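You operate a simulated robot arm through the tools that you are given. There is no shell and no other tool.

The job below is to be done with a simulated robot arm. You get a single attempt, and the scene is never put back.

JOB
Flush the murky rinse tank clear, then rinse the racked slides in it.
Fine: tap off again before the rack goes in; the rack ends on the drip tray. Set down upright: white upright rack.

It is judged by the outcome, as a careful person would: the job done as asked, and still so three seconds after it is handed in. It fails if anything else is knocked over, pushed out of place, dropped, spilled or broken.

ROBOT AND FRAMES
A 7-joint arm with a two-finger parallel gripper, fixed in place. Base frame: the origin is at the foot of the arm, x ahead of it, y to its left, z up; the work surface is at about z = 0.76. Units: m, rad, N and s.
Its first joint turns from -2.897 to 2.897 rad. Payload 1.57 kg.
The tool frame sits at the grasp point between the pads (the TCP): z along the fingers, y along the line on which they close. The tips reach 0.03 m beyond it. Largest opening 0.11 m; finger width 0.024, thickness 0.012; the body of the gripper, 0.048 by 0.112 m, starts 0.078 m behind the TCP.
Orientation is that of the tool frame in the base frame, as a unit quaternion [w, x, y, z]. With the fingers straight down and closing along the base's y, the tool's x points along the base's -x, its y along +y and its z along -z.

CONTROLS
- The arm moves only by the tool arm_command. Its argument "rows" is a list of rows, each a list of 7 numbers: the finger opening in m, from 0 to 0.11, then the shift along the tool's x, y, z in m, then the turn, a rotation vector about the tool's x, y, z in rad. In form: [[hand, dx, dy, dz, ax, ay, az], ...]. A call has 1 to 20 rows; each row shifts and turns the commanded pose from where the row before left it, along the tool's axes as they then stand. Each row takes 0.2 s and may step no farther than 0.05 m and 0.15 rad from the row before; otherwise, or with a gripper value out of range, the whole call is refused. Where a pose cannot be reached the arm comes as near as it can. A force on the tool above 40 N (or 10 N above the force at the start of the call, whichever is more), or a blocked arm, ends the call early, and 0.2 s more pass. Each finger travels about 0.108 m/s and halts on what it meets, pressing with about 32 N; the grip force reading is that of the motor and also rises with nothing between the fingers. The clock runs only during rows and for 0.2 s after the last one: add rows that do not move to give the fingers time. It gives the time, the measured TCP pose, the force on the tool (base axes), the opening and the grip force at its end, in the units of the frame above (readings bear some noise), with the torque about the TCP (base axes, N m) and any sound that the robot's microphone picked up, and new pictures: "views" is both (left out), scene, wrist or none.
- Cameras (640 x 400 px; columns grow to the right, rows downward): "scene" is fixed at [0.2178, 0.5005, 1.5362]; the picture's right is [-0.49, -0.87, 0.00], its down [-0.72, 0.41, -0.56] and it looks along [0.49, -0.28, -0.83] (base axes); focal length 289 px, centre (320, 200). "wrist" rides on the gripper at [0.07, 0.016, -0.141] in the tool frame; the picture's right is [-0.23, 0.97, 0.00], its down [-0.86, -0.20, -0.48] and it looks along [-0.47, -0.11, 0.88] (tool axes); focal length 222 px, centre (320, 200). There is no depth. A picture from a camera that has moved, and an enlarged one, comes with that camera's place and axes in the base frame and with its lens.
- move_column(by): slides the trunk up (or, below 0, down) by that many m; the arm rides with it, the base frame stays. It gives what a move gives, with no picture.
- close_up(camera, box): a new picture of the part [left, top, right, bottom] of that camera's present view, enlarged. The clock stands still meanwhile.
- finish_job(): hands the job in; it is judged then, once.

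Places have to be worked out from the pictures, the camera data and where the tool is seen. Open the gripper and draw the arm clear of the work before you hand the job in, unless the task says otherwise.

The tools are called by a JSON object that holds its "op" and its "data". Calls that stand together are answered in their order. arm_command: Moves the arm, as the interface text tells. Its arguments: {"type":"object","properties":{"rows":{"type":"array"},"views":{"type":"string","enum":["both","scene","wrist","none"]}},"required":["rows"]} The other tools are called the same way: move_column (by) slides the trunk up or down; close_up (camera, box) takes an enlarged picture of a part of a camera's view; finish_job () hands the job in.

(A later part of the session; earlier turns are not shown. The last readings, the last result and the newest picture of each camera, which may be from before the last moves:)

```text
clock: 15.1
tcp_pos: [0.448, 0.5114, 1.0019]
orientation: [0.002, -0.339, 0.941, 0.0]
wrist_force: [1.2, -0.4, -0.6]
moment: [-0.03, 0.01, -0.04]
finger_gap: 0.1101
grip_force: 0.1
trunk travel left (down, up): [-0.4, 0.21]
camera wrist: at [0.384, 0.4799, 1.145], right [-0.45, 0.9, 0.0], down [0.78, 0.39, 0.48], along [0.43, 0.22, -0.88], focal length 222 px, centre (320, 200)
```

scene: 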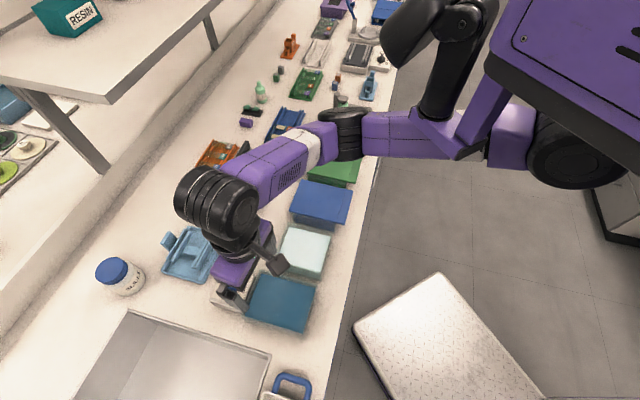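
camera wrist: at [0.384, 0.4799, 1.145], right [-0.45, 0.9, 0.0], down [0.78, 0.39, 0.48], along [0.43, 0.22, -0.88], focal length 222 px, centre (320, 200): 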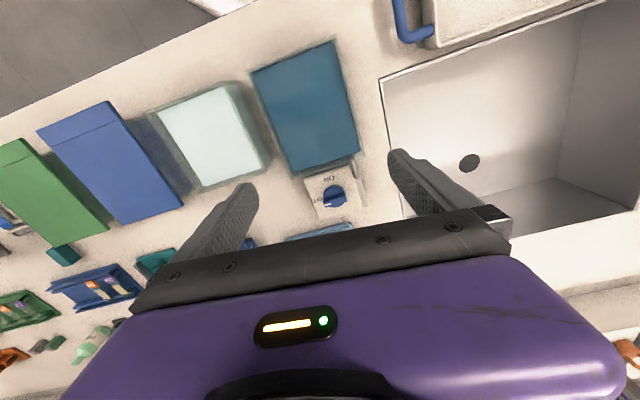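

{"op": "close_up", "data": {"camera": "wrist", "box": [370, 0, 640, 120]}}

{"op": "close_up", "data": {"camera": "wrist", "box": [230, 20, 400, 220]}}

```text
2.37 times, centred on (505, 60) of wrist
camera zoom: at [0.384, 0.4799, 1.145], right [-0.45, 0.9, 0.0], down [0.78, 0.39, 0.48], along [0.43, 0.22, -0.88], focal length 526 px, centre (-118, 532)
```

zoom: 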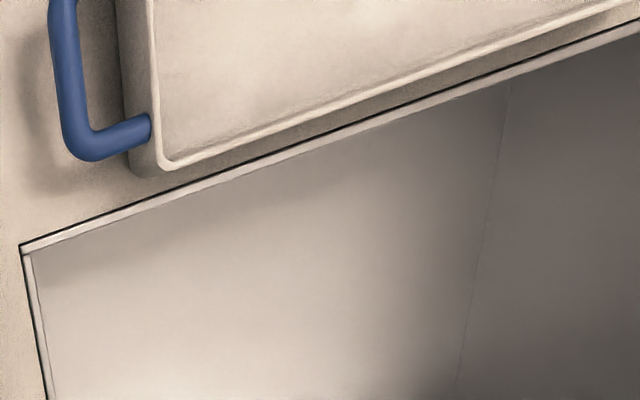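

```text
2.00 times, centred on (315, 120) of wrist
camera zoom: at [0.384, 0.4799, 1.145], right [-0.45, 0.9, 0.0], down [0.78, 0.39, 0.48], along [0.43, 0.22, -0.88], focal length 444 px, centre (330, 360)
```

zoom: 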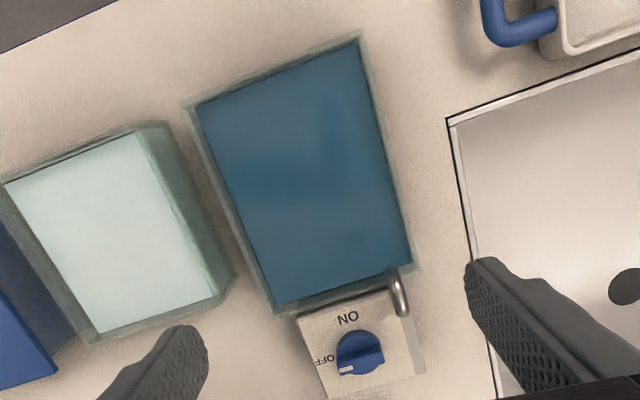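

The blue-handled object is just a large carry tray, so the drip tray is the grey rimmed tray the rack already stands on. From three views I put the tap dial at about (0.527, 0.578, z≈0.82), its bar at about 135° in the base plane. ON is a quarter turn clockwise. I'll go above the dial and yaw so the fingers close across the bar.

{"op": "arm_command", "data": {"rows": [[0.09, -0.0345, 0, 0, 0, 0, 0], [0.07, -0.0345, 0, 0, 0, 0, 0], [0.05, -0.0345, 0, 0, 0, 0, 0], [0.05, 0, 0, 0, 0, 0, -0.139], [0.05, 0, 0, 0, 0, 0, -0.139], [0.05, 0, 0, 0, 0, 0, -0.139], [0.05, 0, 0, 0, 0, 0, -0.139], [0.05, 0, 0, 0, 0, 0, -0.139], [0.05, 0, 0, 0, 0, 0, -0.139], [0.05, 0, 0, 0, 0, 0, -0.139], [0.05, 0, 0, 0, 0, 0, -0.139], [0.05, 0, 0, 0, 0, 0, -0.139], [0.05, 0, 0, 0, 0, 0, -0.139], [0.05, 0, 0, 0, 0, 0, -0.139], [0.05, 0, 0, 0, 0, 0, -0.136], [0.05, 0, 0, 0, 0, 0, 0]], "views": "both"}}

```text
clock: 18.5
tcp_pos: [0.5254, 0.5781, 1.003]
orientation: [-0.001, 0.924, -0.382, 0.001]
wrist_force: [-0.2, 0.0, -0.2]
moment: [-0.02, 0.01, -0.01]
finger_gap: 0.05
grip_force: 0.1
trunk travel left (down, up): [-0.4, 0.21]
camera wrist: at [0.5638, 0.5175, 1.1458], right [-0.85, -0.53, 0.0], down [-0.47, 0.74, 0.48], along [-0.25, 0.41, -0.88], focal length 222 px, centre (320, 200)
```

scene: 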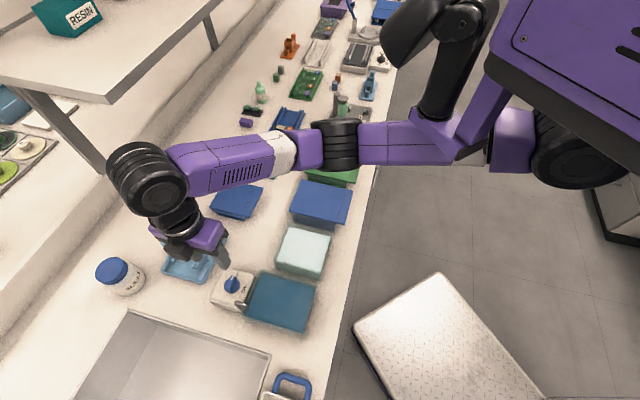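
wrist: 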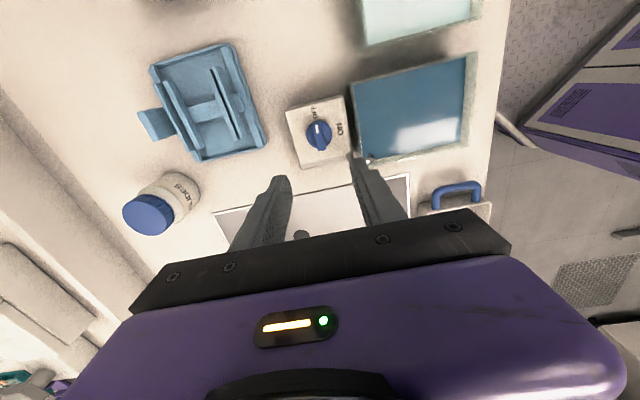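

The yaw worked. I'll enlarge the dial for a better position and bar direction.

{"op": "close_up", "data": {"camera": "wrist", "box": [270, 80, 370, 180]}}

{"op": "close_up", "data": {"camera": "wrist", "box": [270, 40, 500, 200]}}

{"op": "close_up", "data": {"camera": "scene", "box": [200, 250, 280, 320]}}

```text
4.00 times, centred on (320, 130) of wrist
camera zoom: at [0.5638, 0.5175, 1.1458], right [-0.85, -0.53, 0.0], down [-0.47, 0.74, 0.48], along [-0.25, 0.41, -0.88], focal length 888 px, centre (320, 480)
```

zoom: 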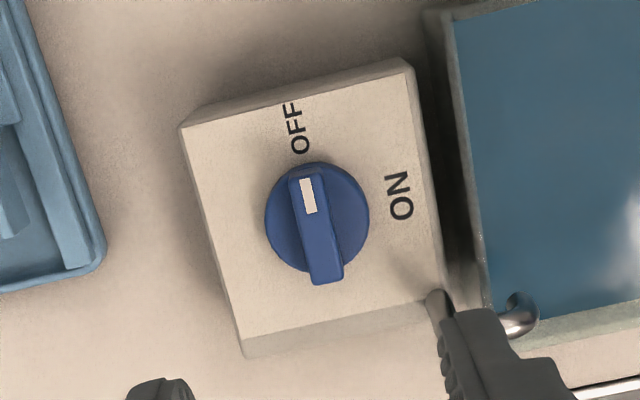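

```text
2.50 times, centred on (385, 120) of wrist
camera zoom: at [0.5638, 0.5175, 1.1458], right [-0.85, -0.53, 0.0], down [-0.47, 0.74, 0.48], along [-0.25, 0.41, -0.88], focal length 555 px, centre (158, 400)
```

zoom: 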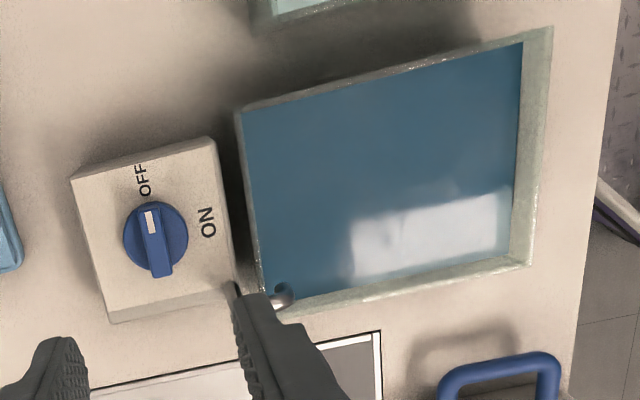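

```text
5.71 times, centred on (240, 285) of scene
camera zoom: at [0.2178, 0.5005, 1.5362], right [-0.49, -0.87, 0.0], down [-0.72, 0.41, -0.56], along [0.49, -0.28, -0.83], focal length 1653 px, centre (777, -286)
```

zoom: 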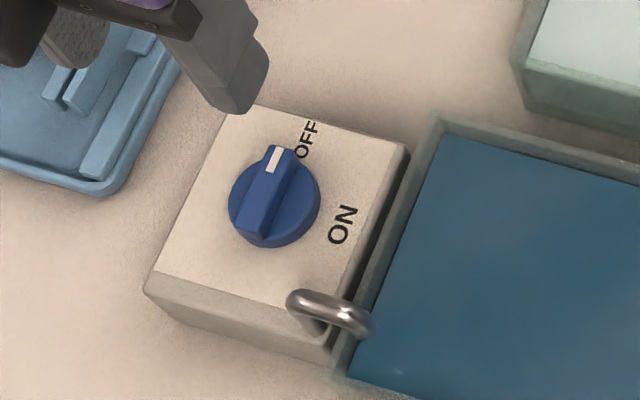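

The bar centre lies within ~2 mm of the TCP and is aligned with tool x, so the fingers will close squarely across it. I'll descend in stages with a 36 mm gap, stopping with the tips near z≈0.84.

{"op": "arm_command", "data": {"rows": [[0.036, 0, 0, 0.035, 0, 0, 0], [0.036, 0, 0, 0.035, 0, 0, 0], [0.036, 0, 0, 0.035, 0, 0, 0], [0.036, 0, 0, 0.028, 0, 0, 0], [0.036, 0, 0, 0, 0, 0, 0]], "views": "both"}}

{"op": "close_up", "data": {"camera": "scene", "box": [180, 240, 300, 320]}}

{"op": "close_up", "data": {"camera": "wrist", "box": [240, 100, 440, 240]}}

```text
clock: 19.7
tcp_pos: [0.5259, 0.5782, 0.8696]
orientation: [-0.002, 0.924, -0.383, 0.0]
wrist_force: [-1.2, -1.2, 0.0]
moment: [-0.02, 0.03, 0.0]
finger_gap: 0.0361
grip_force: 0.0
trunk travel left (down, up): [-0.4, 0.21]
camera wrist: at [0.5632, 0.5172, 1.0124], right [-0.85, -0.53, 0.0], down [-0.46, 0.74, 0.48], along [-0.25, 0.41, -0.88], focal length 222 px, centre (320, 200)
```

scene: 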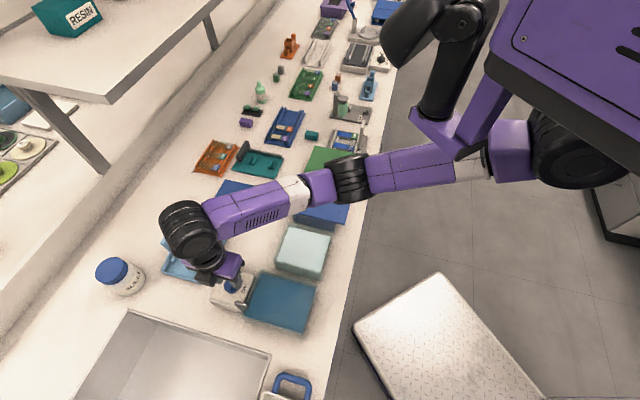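
wrist: 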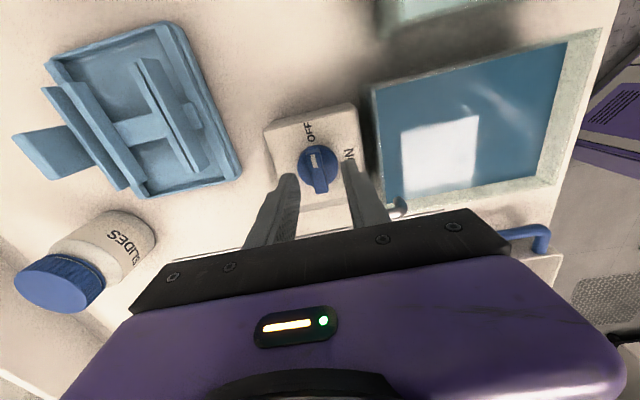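

```text
5.00 times, centred on (240, 280) of scene
camera zoom: at [0.2178, 0.5005, 1.5362], right [-0.49, -0.87, 0.0], down [-0.72, 0.41, -0.56], along [0.49, -0.28, -0.83], focal length 1446 px, centre (720, -200)
```

zoom: 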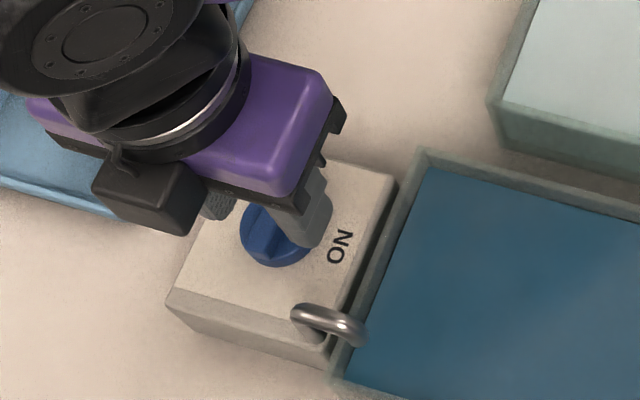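

```text
2.86 times, centred on (340, 170) of wrist
camera zoom: at [0.5632, 0.5172, 1.0124], right [-0.85, -0.53, 0.0], down [-0.46, 0.74, 0.48], along [-0.25, 0.41, -0.88], focal length 635 px, centre (263, 286)
```

zoom: 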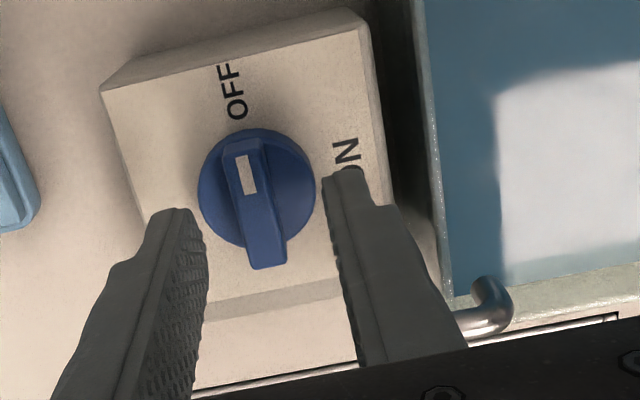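

The two wrist views put the bar top at z≈0.82, offset −3 mm in tool y. I'll correct that and descend gently to tips ≈0.812.

{"op": "arm_command", "data": {"rows": [[0.03, 0, -0.003, 0.01, 0, 0, 0], [0.03, 0, 0, 0.008, 0, 0, 0], [0.03, 0, 0, 0.005, 0, 0, 0], [0.03, 0, 0, 0.005, 0, 0, 0], [0.03, 0, 0, 0, 0, 0, 0]], "views": "wrist"}}

{"op": "close_up", "data": {"camera": "wrist", "box": [240, 120, 440, 260]}}

{"op": "close_up", "data": {"camera": "scene", "box": [200, 250, 280, 310]}}

```text
clock: 20.6
tcp_pos: [0.5302, 0.5826, 0.8517]
orientation: [-0.006, 0.924, -0.384, 0.0]
wrist_force: [-1.1, -5.9, 14.9]
moment: [-0.4, 0.21, 0.01]
finger_gap: 0.0345
grip_force: 2.4
trunk travel left (down, up): [-0.4, 0.21]
stopped in row 4: the force on the tool passed its limit at 46 N (the readings are from after the stop); the commanded pose is now the measured one
camera wrist: at [0.567, 0.5201, 0.9943], right [-0.85, -0.53, -0.01], down [-0.47, 0.74, 0.48], along [-0.25, 0.42, -0.88], focal length 222 px, centre (320, 200)
```

wrist: 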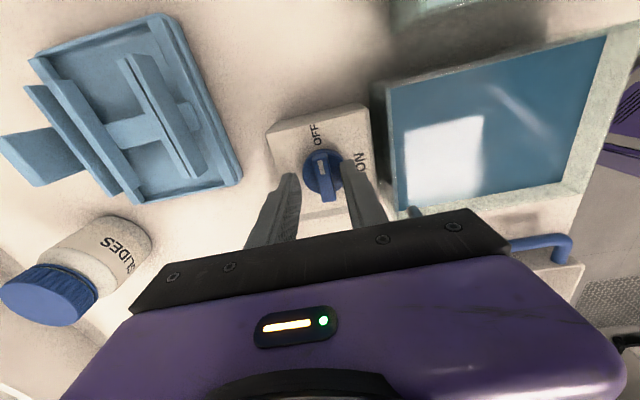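

```text
2.86 times, centred on (340, 190) of wrist
camera zoom: at [0.567, 0.5201, 0.9943], right [-0.85, -0.53, -0.01], down [-0.47, 0.74, 0.48], along [-0.25, 0.42, -0.88], focal length 635 px, centre (263, 229)
```

zoom: 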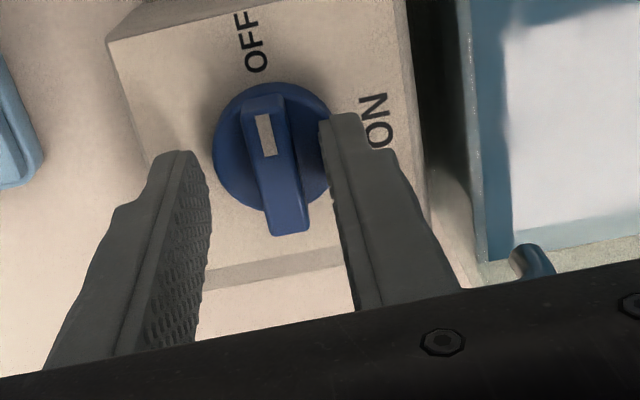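

```text
6.67 times, centred on (240, 280) of scene
camera zoom: at [0.2178, 0.5005, 1.5362], right [-0.49, -0.87, 0.0], down [-0.72, 0.41, -0.56], along [0.49, -0.28, -0.83], focal length 1928 px, centre (853, -333)
```

zoom: 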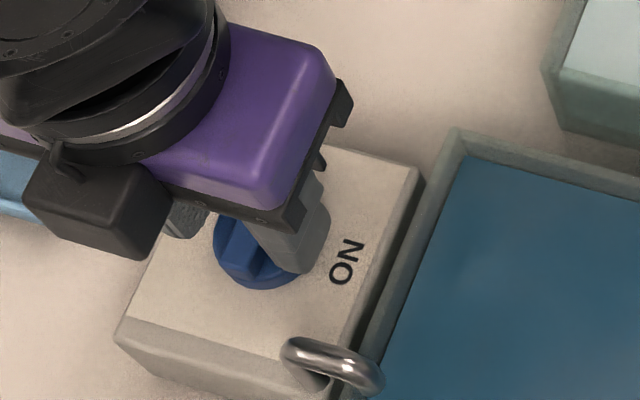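

One finger tip met the dial's disc top (tips ≈0.822), so the bar stands above that and lies between the fingers. I'll lift 4 mm, recentre +3.5 mm and close on the bar.

{"op": "arm_command", "data": {"rows": [[0.036, 0, 0, -0.004, 0, 0, 0], [0.036, 0, 0.0035, 0, 0, 0, 0], [0.02, 0, 0, 0, 0, 0, 0], [0.0, 0, 0, 0, 0, 0, 0], [0.0, 0, 0, 0, 0, 0, 0]], "views": "wrist"}}

{"op": "close_up", "data": {"camera": "wrist", "box": [240, 120, 440, 260]}}

{"op": "close_up", "data": {"camera": "scene", "box": [200, 250, 280, 310]}}

```text
clock: 21.8
tcp_pos: [0.5274, 0.5801, 0.8537]
orientation: [-0.006, 0.924, -0.383, -0.001]
wrist_force: [-2.3, -2.2, -0.5]
moment: [-0.21, 0.41, 0.01]
finger_gap: 0.0117
grip_force: 29.1
trunk travel left (down, up): [-0.4, 0.21]
camera wrist: at [0.5642, 0.5175, 0.9961], right [-0.85, -0.53, -0.01], down [-0.47, 0.74, 0.48], along [-0.25, 0.41, -0.88], focal length 222 px, centre (320, 200)
```

wrist: 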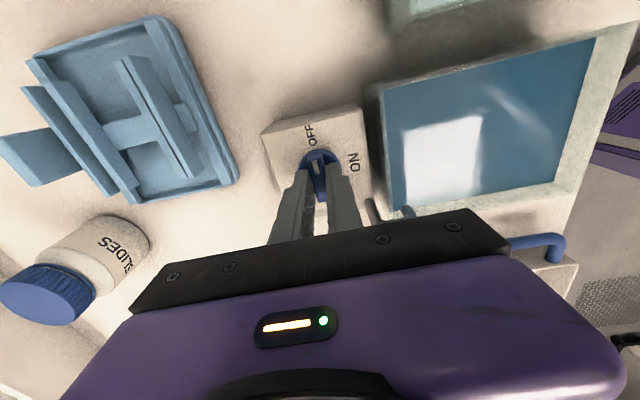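

```text
2.86 times, centred on (340, 190) of wrist
camera zoom: at [0.5642, 0.5175, 0.9961], right [-0.85, -0.53, -0.01], down [-0.47, 0.74, 0.48], along [-0.25, 0.41, -0.88], focal length 635 px, centre (263, 229)
```

zoom: 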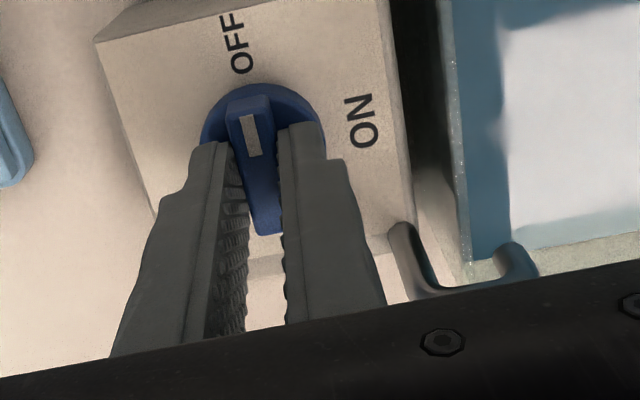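

```text
6.67 times, centred on (240, 280) of scene
camera zoom: at [0.2178, 0.5005, 1.5362], right [-0.49, -0.87, 0.0], down [-0.72, 0.41, -0.56], along [0.49, -0.28, -0.83], focal length 1928 px, centre (853, -333)
```

zoom: 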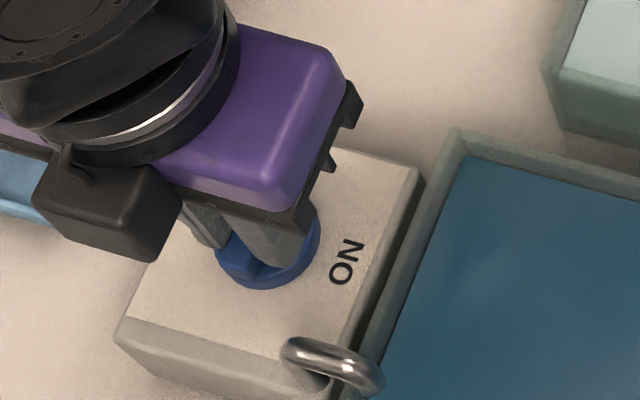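

The bar is gripped (11.7 mm gap, 29 N). I'll turn it clockwise as seen from above by a quarter turn toward ON.

{"op": "arm_command", "data": {"rows": [[0.0, 0, 0, 0, 0, 0, 0.13], [0.0, 0, 0, 0, 0, 0, 0.13], [0.0, 0, 0, 0, 0, 0, 0.13], [0.0, 0, 0, 0, 0, 0, 0.13], [0.0, 0, 0, 0, 0, 0, 0.13], [0.0, 0, 0, 0, 0, 0, 0.13], [0.0, 0, 0, 0, 0, 0, 0.13], [0.0, 0, 0, 0, 0, 0, 0.13], [0.0, 0, 0, 0, 0, 0, 0.13], [0.0, 0, 0, 0, 0, 0, 0.13], [0.0, 0, 0, 0, 0, 0, 0.13], [0.0, 0, 0, 0, 0, 0, 0.13], [0.0, 0, 0, 0, 0, 0, 0]], "views": "both"}}

{"op": "close_up", "data": {"camera": "scene", "box": [200, 250, 330, 340]}}

```text
clock: 24.6
tcp_pos: [0.5286, 0.5784, 0.853]
orientation: [0.005, -0.385, 0.923, 0.004]
wrist_force: [6.7, -4.4, -0.5]
moment: [-0.69, 0.16, 0.05]
finger_gap: 0.012
grip_force: 29.9
trunk travel left (down, up): [-0.4, 0.21]
camera wrist: at [0.4669, 0.5399, 0.9958], right [-0.53, 0.85, 0.01], down [0.74, 0.46, 0.49], along [0.41, 0.26, -0.87], focal length 222 px, centre (320, 200)
```

scene: 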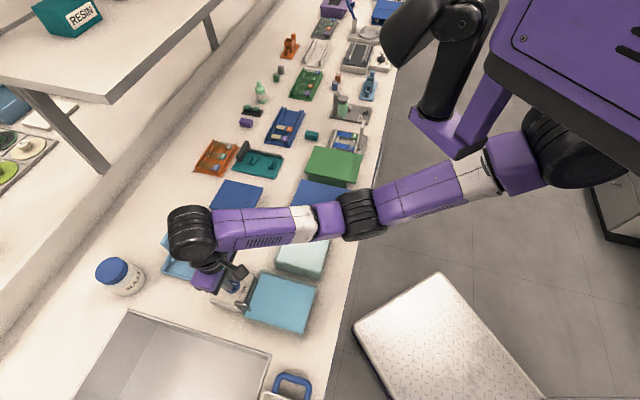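
wrist: 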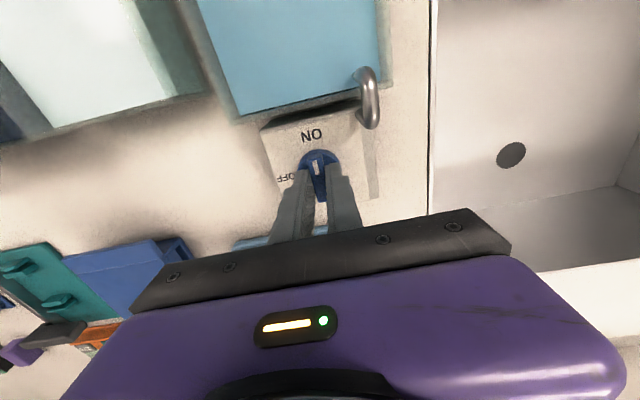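

```text
4.44 times, centred on (265, 295) of scene
camera zoom: at [0.2178, 0.5005, 1.5362], right [-0.49, -0.87, 0.0], down [-0.72, 0.41, -0.56], along [0.49, -0.28, -0.83], focal length 1285 px, centre (564, -222)
```

zoom: 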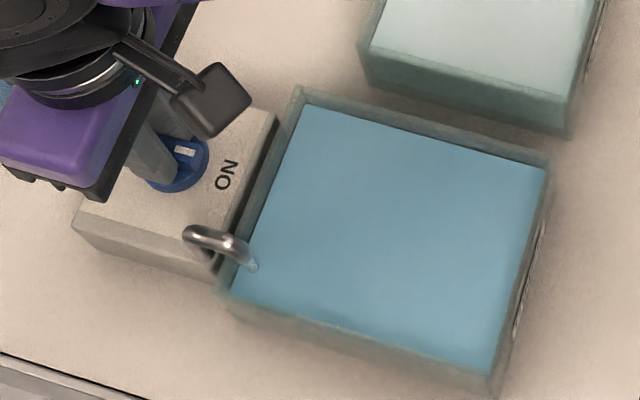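

The tap is on and the tank is already lightening. I'll hold and watch, also checking that the level doesn't overflow.

{"op": "arm_command", "data": {"rows": [[0.0, 0, 0, 0, 0, 0, 0], [0.0, 0, 0, 0, 0, 0, 0], [0.0, 0, 0, 0, 0, 0, 0], [0.0, 0, 0, 0, 0, 0, 0], [0.0, 0, 0, 0, 0, 0, 0], [0.0, 0, 0, 0, 0, 0, 0], [0.0, 0, 0, 0, 0, 0, 0], [0.0, 0, 0, 0, 0, 0, 0], [0.0, 0, 0, 0, 0, 0, 0], [0.0, 0, 0, 0, 0, 0, 0]], "views": "none"}}

{"op": "close_up", "data": {"camera": "scene", "box": [200, 220, 340, 340]}}

```text
clock: 26.8
tcp_pos: [0.5276, 0.5796, 0.8521]
orientation: [0.005, -0.386, 0.922, 0.004]
wrist_force: [19.2, -3.5, 8.8]
moment: [-0.41, -0.32, 0.03]
finger_gap: 0.0119
grip_force: 28.9
trunk travel left (down, up): [-0.4, 0.21]
```

```text
3.33 times, centred on (270, 280) of scene
camera zoom: at [0.2178, 0.5005, 1.5362], right [-0.49, -0.87, 0.0], down [-0.72, 0.41, -0.56], along [0.49, -0.28, -0.83], focal length 964 px, centre (487, -67)
```

zoom: 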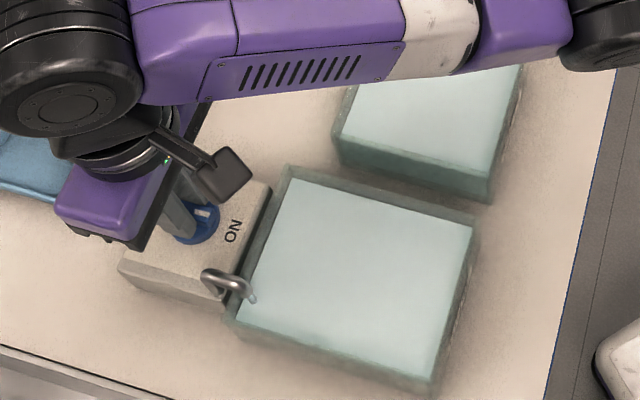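

It is almost as clear as the neighbouring tank, with the level steady. I'll hold another second or so.

{"op": "arm_command", "data": {"rows": [[0.0, 0, 0, 0, 0, 0, 0], [0.0, 0, 0, 0, 0, 0, 0], [0.0, 0, 0, 0, 0, 0, 0], [0.0, 0, 0, 0, 0, 0, 0], [0.0, 0, 0, 0, 0, 0, 0], [0.0, 0, 0, 0, 0, 0, 0], [0.0, 0, 0, 0, 0, 0, 0], [0.0, 0, 0, 0, 0, 0, 0]], "views": "none"}}

{"op": "close_up", "data": {"camera": "scene", "box": [200, 220, 340, 340]}}

{"op": "close_up", "data": {"camera": "wrist", "box": [160, 0, 440, 200]}}

```text
clock: 28.6
tcp_pos: [0.5299, 0.5798, 0.8538]
orientation: [0.005, -0.387, 0.922, 0.003]
wrist_force: [22.6, -2.7, 14.8]
moment: [-0.38, -0.38, 0.0]
finger_gap: 0.0118
grip_force: 29.7
trunk travel left (down, up): [-0.4, 0.21]
```

```text
3.33 times, centred on (270, 280) of scene
camera zoom: at [0.2178, 0.5005, 1.5362], right [-0.49, -0.87, 0.0], down [-0.72, 0.41, -0.56], along [0.49, -0.28, -0.83], focal length 964 px, centre (487, -67)
```

zoom: 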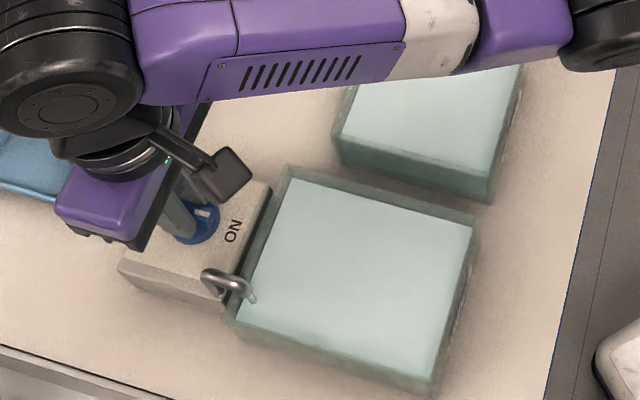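

```text
2.00 times, centred on (300, 100) of wrist
camera zoom: at [0.4668, 0.5397, 0.9957], right [-0.54, 0.84, 0.0], down [0.74, 0.47, 0.49], along [0.41, 0.27, -0.87], focal length 444 px, centre (360, 400)
```

zoom: 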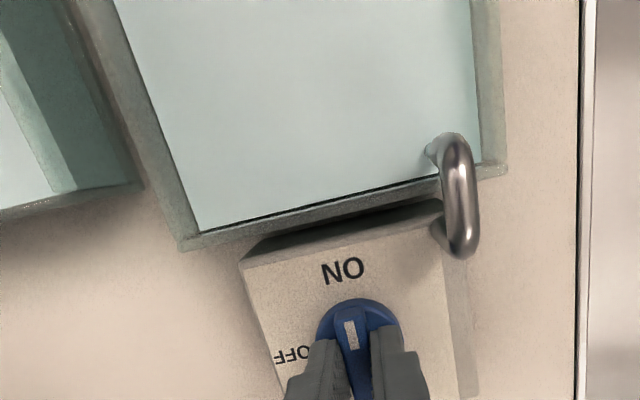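

The water is now as clear as the neighbouring tank and has stopped changing. I'll turn the dial back counter-clockwise to OFF.

{"op": "arm_command", "data": {"rows": [[0.0, 0, 0, 0, 0, 0, -0.13], [0.0, 0, 0, 0, 0, 0, -0.13], [0.0, 0, 0, 0, 0, 0, -0.13], [0.0, 0, 0, 0, 0, 0, -0.13], [0.0, 0, 0, 0, 0, 0, -0.13], [0.0, 0, 0, 0, 0, 0, -0.13], [0.0, 0, 0, 0, 0, 0, -0.13], [0.0, 0, 0, 0, 0, 0, -0.13], [0.0, 0, 0, 0, 0, 0, -0.13], [0.0, 0, 0, 0, 0, 0, -0.13], [0.0, 0, 0, 0, 0, 0, -0.13], [0.0, 0, 0, 0, 0, 0, -0.13], [0.0, 0, 0, 0, 0, 0, 0]], "views": "wrist"}}

{"op": "close_up", "data": {"camera": "scene", "box": [200, 220, 340, 340]}}

{"op": "close_up", "data": {"camera": "wrist", "box": [240, 80, 440, 220]}}

```text
clock: 31.4
tcp_pos: [0.5275, 0.5793, 0.854]
orientation: [-0.004, 0.924, -0.382, 0.001]
wrist_force: [10.2, -0.5, -1.2]
moment: [0.08, 0.35, -0.12]
finger_gap: 0.0119
grip_force: 29.6
trunk travel left (down, up): [-0.4, 0.21]
camera wrist: at [0.5643, 0.5177, 0.996], right [-0.85, -0.53, -0.01], down [-0.47, 0.74, 0.48], along [-0.25, 0.41, -0.88], focal length 222 px, centre (320, 200)
```

wrist: 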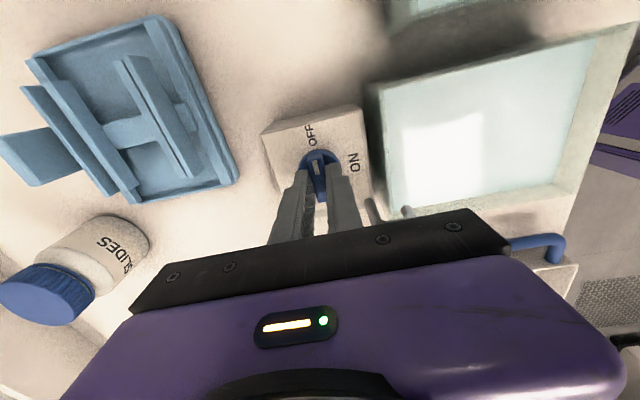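

```text
3.33 times, centred on (270, 280) of scene
camera zoom: at [0.2178, 0.5005, 1.5362], right [-0.49, -0.87, 0.0], down [-0.72, 0.41, -0.56], along [0.49, -0.28, -0.83], focal length 964 px, centre (487, -67)
```

zoom: 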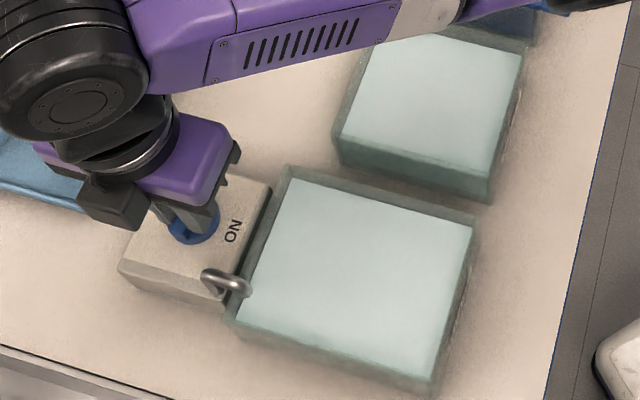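

```text
2.86 times, centred on (340, 150) of wrist
camera zoom: at [0.5643, 0.5177, 0.996], right [-0.85, -0.53, -0.01], down [-0.47, 0.74, 0.48], along [-0.25, 0.41, -0.88], focal length 635 px, centre (263, 343)
```

zoom: 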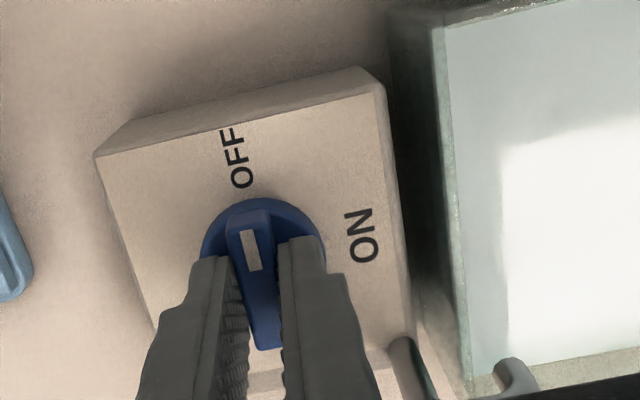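

OFF is restored and the stream has stopped, with the tank clear. I'll release the dial, rise and rotate back to the bench yaw.

{"op": "arm_command", "data": {"rows": [[0.036, 0, 0, 0, 0, 0, 0], [0.036, 0, 0, 0, 0, 0, 0], [0.036, 0, 0, -0.03, 0, 0, 0], [0.05, 0, 0, -0.04, 0, 0, 0], [0.05, 0, 0, -0.04, 0, 0, 0], [0.07, 0, 0, -0.04, 0, 0, 0], [0.07, 0, 0, 0, 0, 0, 0.14], [0.07, 0, 0, 0, 0, 0, 0.14], [0.07, 0, 0, 0, 0, 0, 0.14], [0.07, 0, 0, 0, 0, 0, 0.14], [0.07, 0, 0, 0, 0, 0, 0.14], [0.07, 0, 0, 0, 0, 0, 0.14], [0.07, 0, 0, 0, 0, 0, 0.14], [0.07, 0, 0, 0, 0, 0, 0.14], [0.07, 0, 0, 0, 0, 0, 0.14], [0.07, 0, 0, 0, 0, 0, 0.14], [0.07, 0, 0, 0, 0, 0, 0.14], [0.07, 0, 0, 0, 0, 0, 0.031], [0.07, 0, 0, 0, 0, 0, 0]], "views": "both"}}

{"op": "close_up", "data": {"camera": "wrist", "box": [240, 0, 440, 200]}}

```text
clock: 35.4
tcp_pos: [0.5291, 0.5788, 1.0036]
orientation: [0.004, -0.382, 0.924, 0.004]
wrist_force: [-0.2, -0.3, -0.3]
moment: [0.0, 0.03, -0.01]
finger_gap: 0.07
grip_force: 0.1
trunk travel left (down, up): [-0.4, 0.21]
camera wrist: at [0.4651, 0.5403, 1.1456], right [-0.53, 0.85, 0.01], down [0.74, 0.46, 0.49], along [0.41, 0.26, -0.87], focal length 222 px, centre (320, 200)
```

scene: 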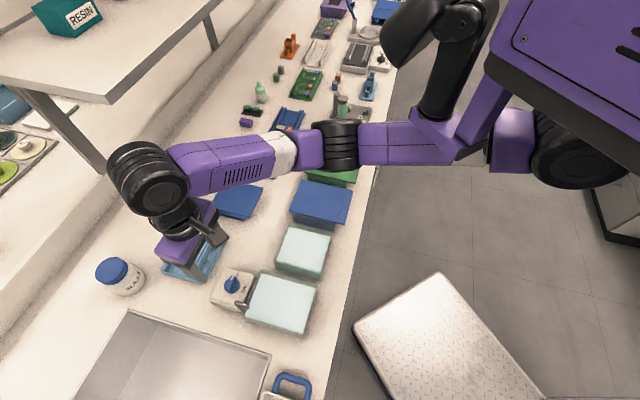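
wrist: 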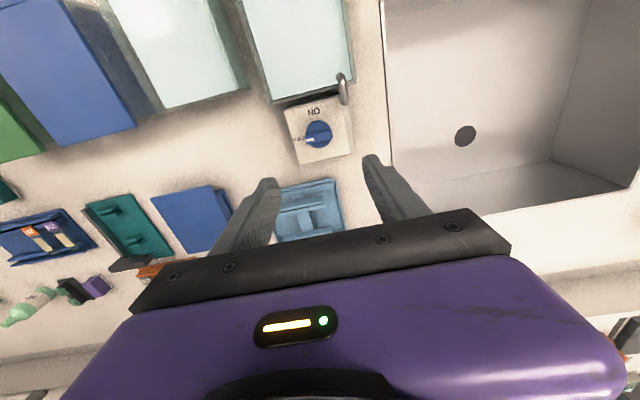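

```text
2.00 times, centred on (340, 100) of wrist
camera zoom: at [0.4651, 0.5403, 1.1456], right [-0.53, 0.85, 0.01], down [0.74, 0.46, 0.49], along [0.41, 0.26, -0.87], focal length 444 px, centre (280, 400)
```

zoom: 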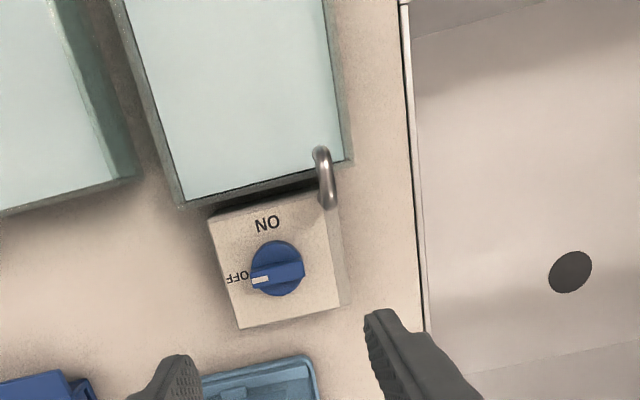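

The dial mark clearly reads OFF and the tap is dry. Now I'll travel along the bench at z≈1.0, bowing outward, to view the rack.

{"op": "arm_command", "data": {"rows": [[0.07, 0, -0.045, 0, 0, 0, 0], [0.07, 0, -0.045, 0, 0, 0, 0], [0.07, 0, -0.045, 0, 0, 0, 0], [0.07, 0, -0.045, 0, 0, 0, 0], [0.07, 0, -0.045, 0, 0, 0, 0], [0.07, 0, -0.045, 0, 0, 0, 0], [0.07, 0, -0.045, 0, 0, 0, 0], [0.07, 0.034, -0.034, 0, 0, 0, 0], [0.07, 0.034, -0.034, 0, 0, 0, 0], [0.07, 0.034, -0.034, 0, 0, 0, 0], [0.07, 0.034, -0.034, 0, 0, 0, 0], [0.07, 0.034, -0.034, 0, 0, 0, 0], [0.07, 0.034, -0.034, 0, 0, 0, 0], [0.07, 0.0, 0, 0, 0, 0, 0]], "views": "both"}}

```text
clock: 38.4
tcp_pos: [0.7471, 0.0661, 1.0014]
orientation: [0.004, -0.382, 0.924, 0.003]
wrist_force: [0.2, -0.3, 1.0]
moment: [0.0, 0.0, 0.0]
finger_gap: 0.0699
grip_force: 0.0
trunk travel left (down, up): [-0.4, 0.21]
camera wrist: at [0.686, 0.0269, 1.1435], right [-0.53, 0.85, 0.01], down [0.74, 0.46, 0.49], along [0.41, 0.26, -0.87], focal length 222 px, centre (320, 200)
```

scene: 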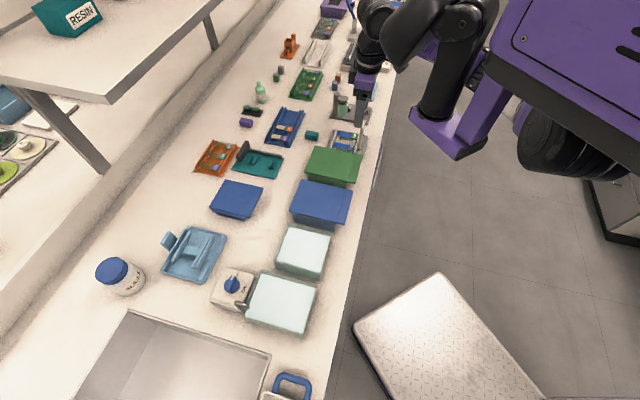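
wrist: 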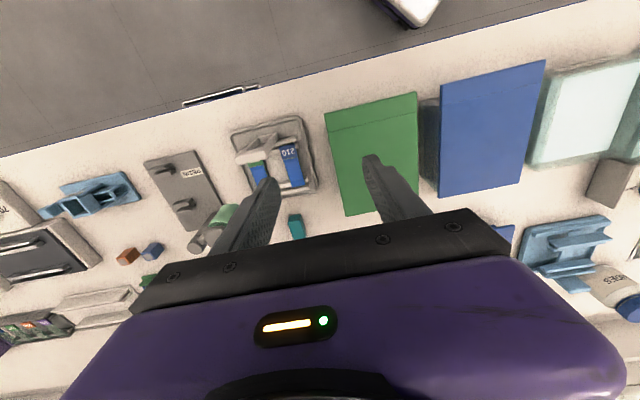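

The rack is in view at about (275,160). I'll enlarge it from here and from the scene camera.

{"op": "close_up", "data": {"camera": "wrist", "box": [215, 100, 335, 210]}}

{"op": "close_up", "data": {"camera": "scene", "box": [315, 100, 385, 170]}}

{"op": "close_up", "data": {"camera": "scene", "box": [200, 220, 340, 340]}}

```text
3.64 times, centred on (275, 155) of wrist
camera zoom: at [0.686, 0.0269, 1.1435], right [-0.53, 0.85, 0.01], down [0.74, 0.46, 0.49], along [0.41, 0.26, -0.87], focal length 808 px, centre (484, 364)
```

zoom: 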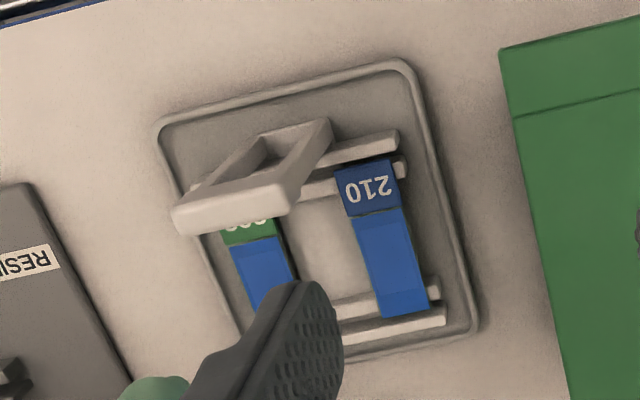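

```text
5.71 times, centred on (350, 135) of scene
camera zoom: at [0.2178, 0.5005, 1.5362], right [-0.49, -0.87, 0.0], down [-0.72, 0.41, -0.56], along [0.49, -0.28, -0.83], focal length 1653 px, centre (149, 571)
```

zoom: 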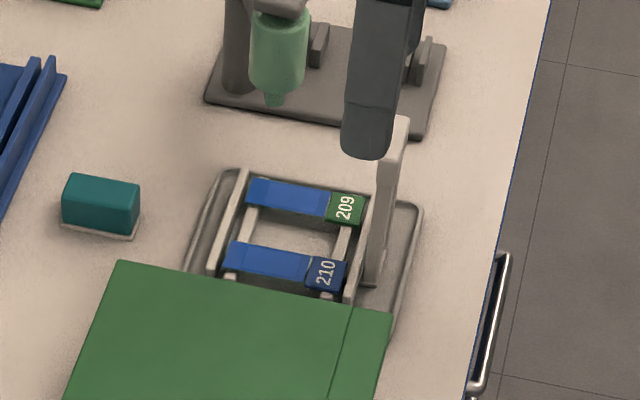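

```text
3.33 times, centred on (270, 280) of scene
camera zoom: at [0.2178, 0.5005, 1.5362], right [-0.49, -0.87, 0.0], down [-0.72, 0.41, -0.56], along [0.49, -0.28, -0.83], focal length 964 px, centre (487, -67)
```

zoom: 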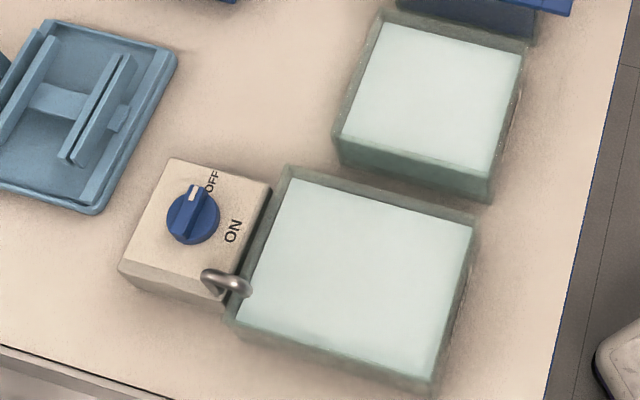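

Triangulating, the rack's handle is an arch whose top bar runs along the bench, centred at about (0.812, −0.001, z 0.857). The rack footprint is about 0.094 × 0.09 m and the tray centre is about (0.843, 0.036). To pinch the bar across its thickness I'll move above the handle and yaw to −45°.

{"op": "arm_command", "data": {"rows": [[0.07, 0, -0.0467, 0, 0, 0, 0], [0.07, 0, -0.0467, 0, 0, 0, 0], [0.07, 0, 0, 0, 0, 0, 0.14], [0.07, 0, 0, 0, 0, 0, 0.14], [0.07, 0, 0, 0, 0, 0, 0.14], [0.07, 0, 0, 0, 0, 0, 0.14], [0.07, 0, 0, 0, 0, 0, 0.14], [0.07, 0, 0, 0, 0, 0, 0.14], [0.07, 0, 0, 0, 0, 0, 0.14], [0.07, 0, 0, 0, 0, 0, 0.14], [0.07, 0, 0, 0, 0, 0, 0.14], [0.07, 0, 0, 0, 0, 0, 0.14], [0.07, 0, 0, 0, 0, 0, 0.14], [0.07, 0, 0, 0, 0, 0, 0.03], [0.07, 0, 0, 0, 0, 0, 0]], "views": "both"}}

{"op": "close_up", "data": {"camera": "wrist", "box": [250, 80, 420, 220]}}

{"op": "close_up", "data": {"camera": "scene", "box": [315, 80, 395, 160]}}

```text
clock: 41.6
tcp_pos: [0.8159, 0.0011, 0.9999]
orientation: [0.001, 0.383, 0.924, 0.006]
wrist_force: [-0.1, 0.0, 0.3]
moment: [0.01, 0.01, 0.01]
finger_gap: 0.0702
grip_force: 0.1
trunk travel left (down, up): [-0.4, 0.21]
camera wrist: at [0.777, 0.0605, 1.1431], right [0.85, 0.53, 0.01], down [0.46, -0.75, 0.47], along [0.26, -0.4, -0.88], focal length 222 px, centre (320, 200)
```

scene: 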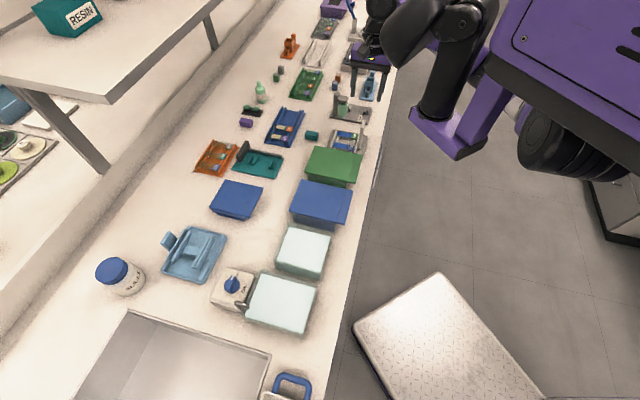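
wrist: 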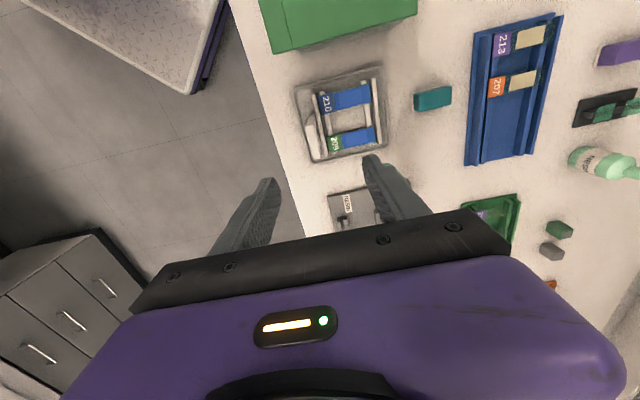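

```text
2.86 times, centred on (335, 150) of wrist
camera zoom: at [0.777, 0.0605, 1.1431], right [0.85, 0.53, 0.01], down [0.46, -0.75, 0.47], along [0.26, -0.4, -0.88], focal length 635 px, centre (277, 343)
```

zoom: 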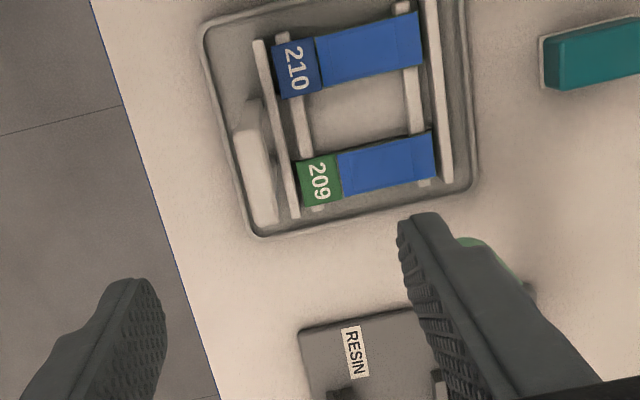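

```text
5.00 times, centred on (355, 120) of scene
camera zoom: at [0.2178, 0.5005, 1.5362], right [-0.49, -0.87, 0.0], down [-0.72, 0.41, -0.56], along [0.49, -0.28, -0.83], focal length 1446 px, centre (145, 600)
```

zoom: 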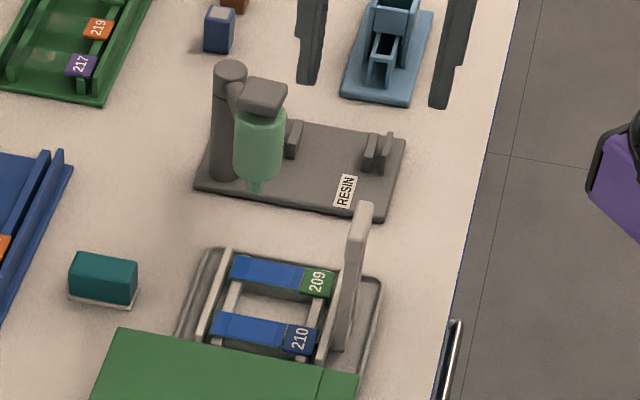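

The bar is along tool x, offset by (+4, −8.5) mm in the tool frame, about 11 mm thick, with its top at z≈0.86. Slides sit at z≈0.78, so the tips at ~0.81 stay clear. I'll centre, level the tool and descend with a 46 mm gap.

{"op": "arm_command", "data": {"rows": [[0.046, 0.0042, -0.0085, 0, 0.012, 0, 0], [0.046, 0, 0, 0.03, 0, 0, 0], [0.046, 0, 0, 0.03, 0, 0, 0], [0.046, 0, 0, 0.02, 0, 0, 0], [0.046, 0, 0, 0, 0, 0, 0]], "views": "wrist"}}

{"op": "close_up", "data": {"camera": "wrist", "box": [230, 100, 430, 240]}}

{"op": "close_up", "data": {"camera": "scene", "box": [315, 80, 395, 160]}}

```text
clock: 42.8
tcp_pos: [0.807, -0.0026, 0.9222]
orientation: [-0.002, 0.383, 0.924, 0.0]
wrist_force: [-0.1, -0.4, 0.6]
moment: [0.01, -0.02, 0.01]
finger_gap: 0.0459
grip_force: 0.0
trunk travel left (down, up): [-0.4, 0.21]
camera wrist: at [0.7693, 0.0576, 1.0642], right [0.85, 0.53, 0.0], down [0.47, -0.75, 0.48], along [0.25, -0.41, -0.88], focal length 222 px, centre (320, 200)
```

wrist: 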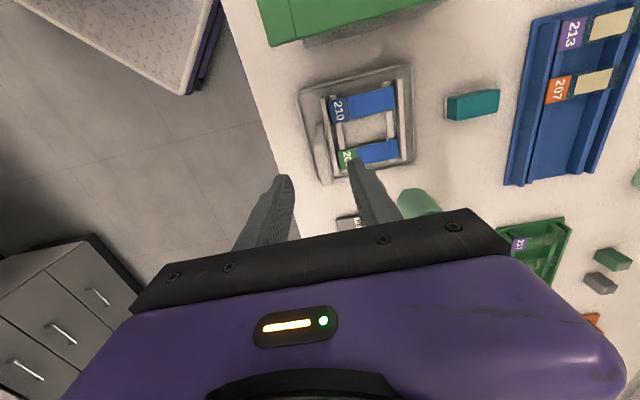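

```text
2.86 times, centred on (330, 170) of wrist
camera zoom: at [0.7693, 0.0576, 1.0642], right [0.85, 0.53, 0.0], down [0.47, -0.75, 0.48], along [0.25, -0.41, -0.88], focal length 635 px, centre (291, 286)
```

zoom: 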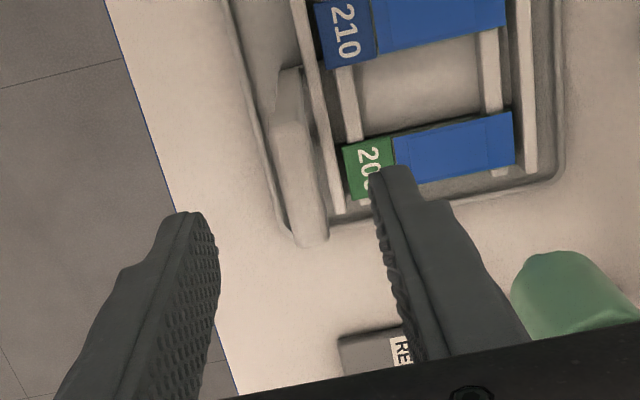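

```text
5.00 times, centred on (355, 120) of scene
camera zoom: at [0.2178, 0.5005, 1.5362], right [-0.49, -0.87, 0.0], down [-0.72, 0.41, -0.56], along [0.49, -0.28, -0.83], focal length 1446 px, centre (145, 600)
```

zoom: 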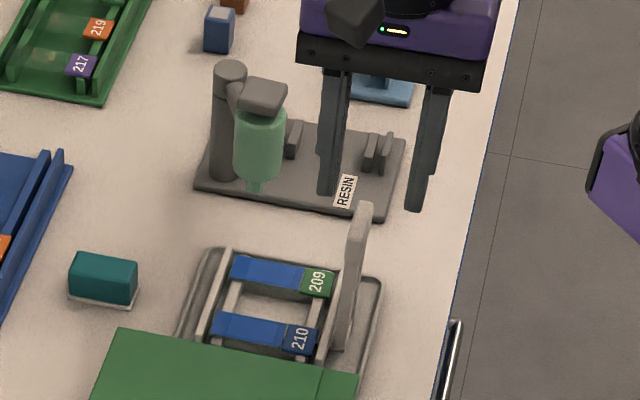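

Nearly centred, with a residual of about +2.5 mm in tool y. I'll correct it and descend to TCP z≈0.843.

{"op": "arm_command", "data": {"rows": [[0.046, 0, 0.0025, 0.02, 0, 0, 0], [0.046, 0, 0, 0.02, 0, 0, 0], [0.046, 0, 0, 0.02, 0, 0, 0], [0.046, 0, 0, 0.019, 0, 0, 0], [0.046, 0, 0, 0, 0, 0, 0]], "views": "wrist"}}

{"op": "close_up", "data": {"camera": "wrist", "box": [230, 130, 430, 270]}}

{"op": "close_up", "data": {"camera": "scene", "box": [315, 90, 395, 160]}}

```text
clock: 44.0
tcp_pos: [0.8075, 0.001, 0.8417]
orientation: [-0.001, 0.383, 0.924, -0.001]
wrist_force: [0.4, 0.1, 0.4]
moment: [0.0, -0.01, 0.01]
finger_gap: 0.0461
grip_force: 0.1
trunk travel left (down, up): [-0.4, 0.21]
camera wrist: at [0.7703, 0.061, 0.9839], right [0.85, 0.53, 0.0], down [0.47, -0.75, 0.48], along [0.25, -0.41, -0.88], focal length 222 px, centre (320, 200)
```

wrist: 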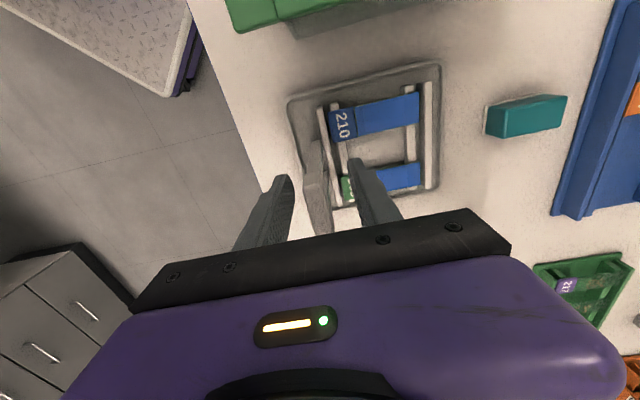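

```text
2.86 times, centred on (330, 200) of wrist
camera zoom: at [0.7703, 0.061, 0.9839], right [0.85, 0.53, 0.0], down [0.47, -0.75, 0.48], along [0.25, -0.41, -0.88], focal length 635 px, centre (291, 200)
```

zoom: 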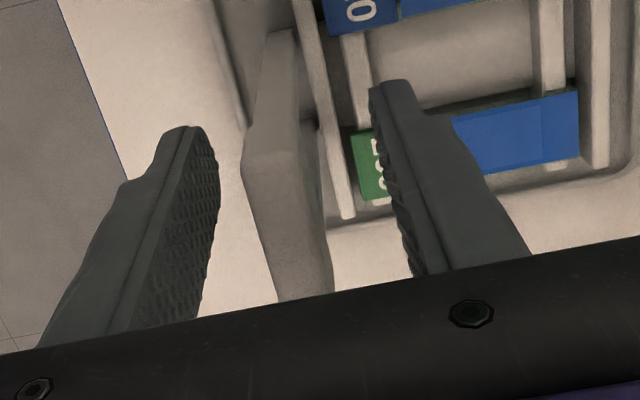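

```text
5.71 times, centred on (355, 125) of scene
camera zoom: at [0.2178, 0.5005, 1.5362], right [-0.49, -0.87, 0.0], down [-0.72, 0.41, -0.56], along [0.49, -0.28, -0.83], focal length 1653 px, centre (120, 629)
```

zoom: 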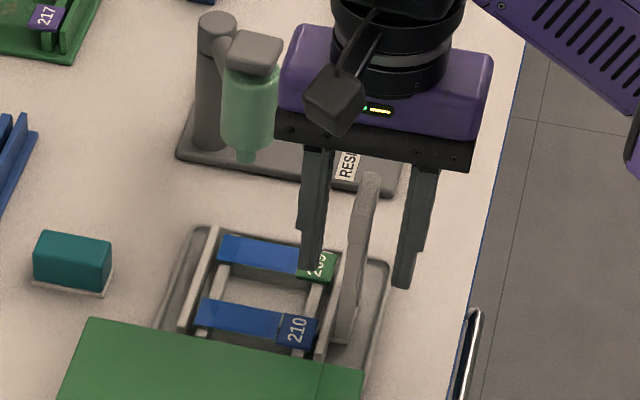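

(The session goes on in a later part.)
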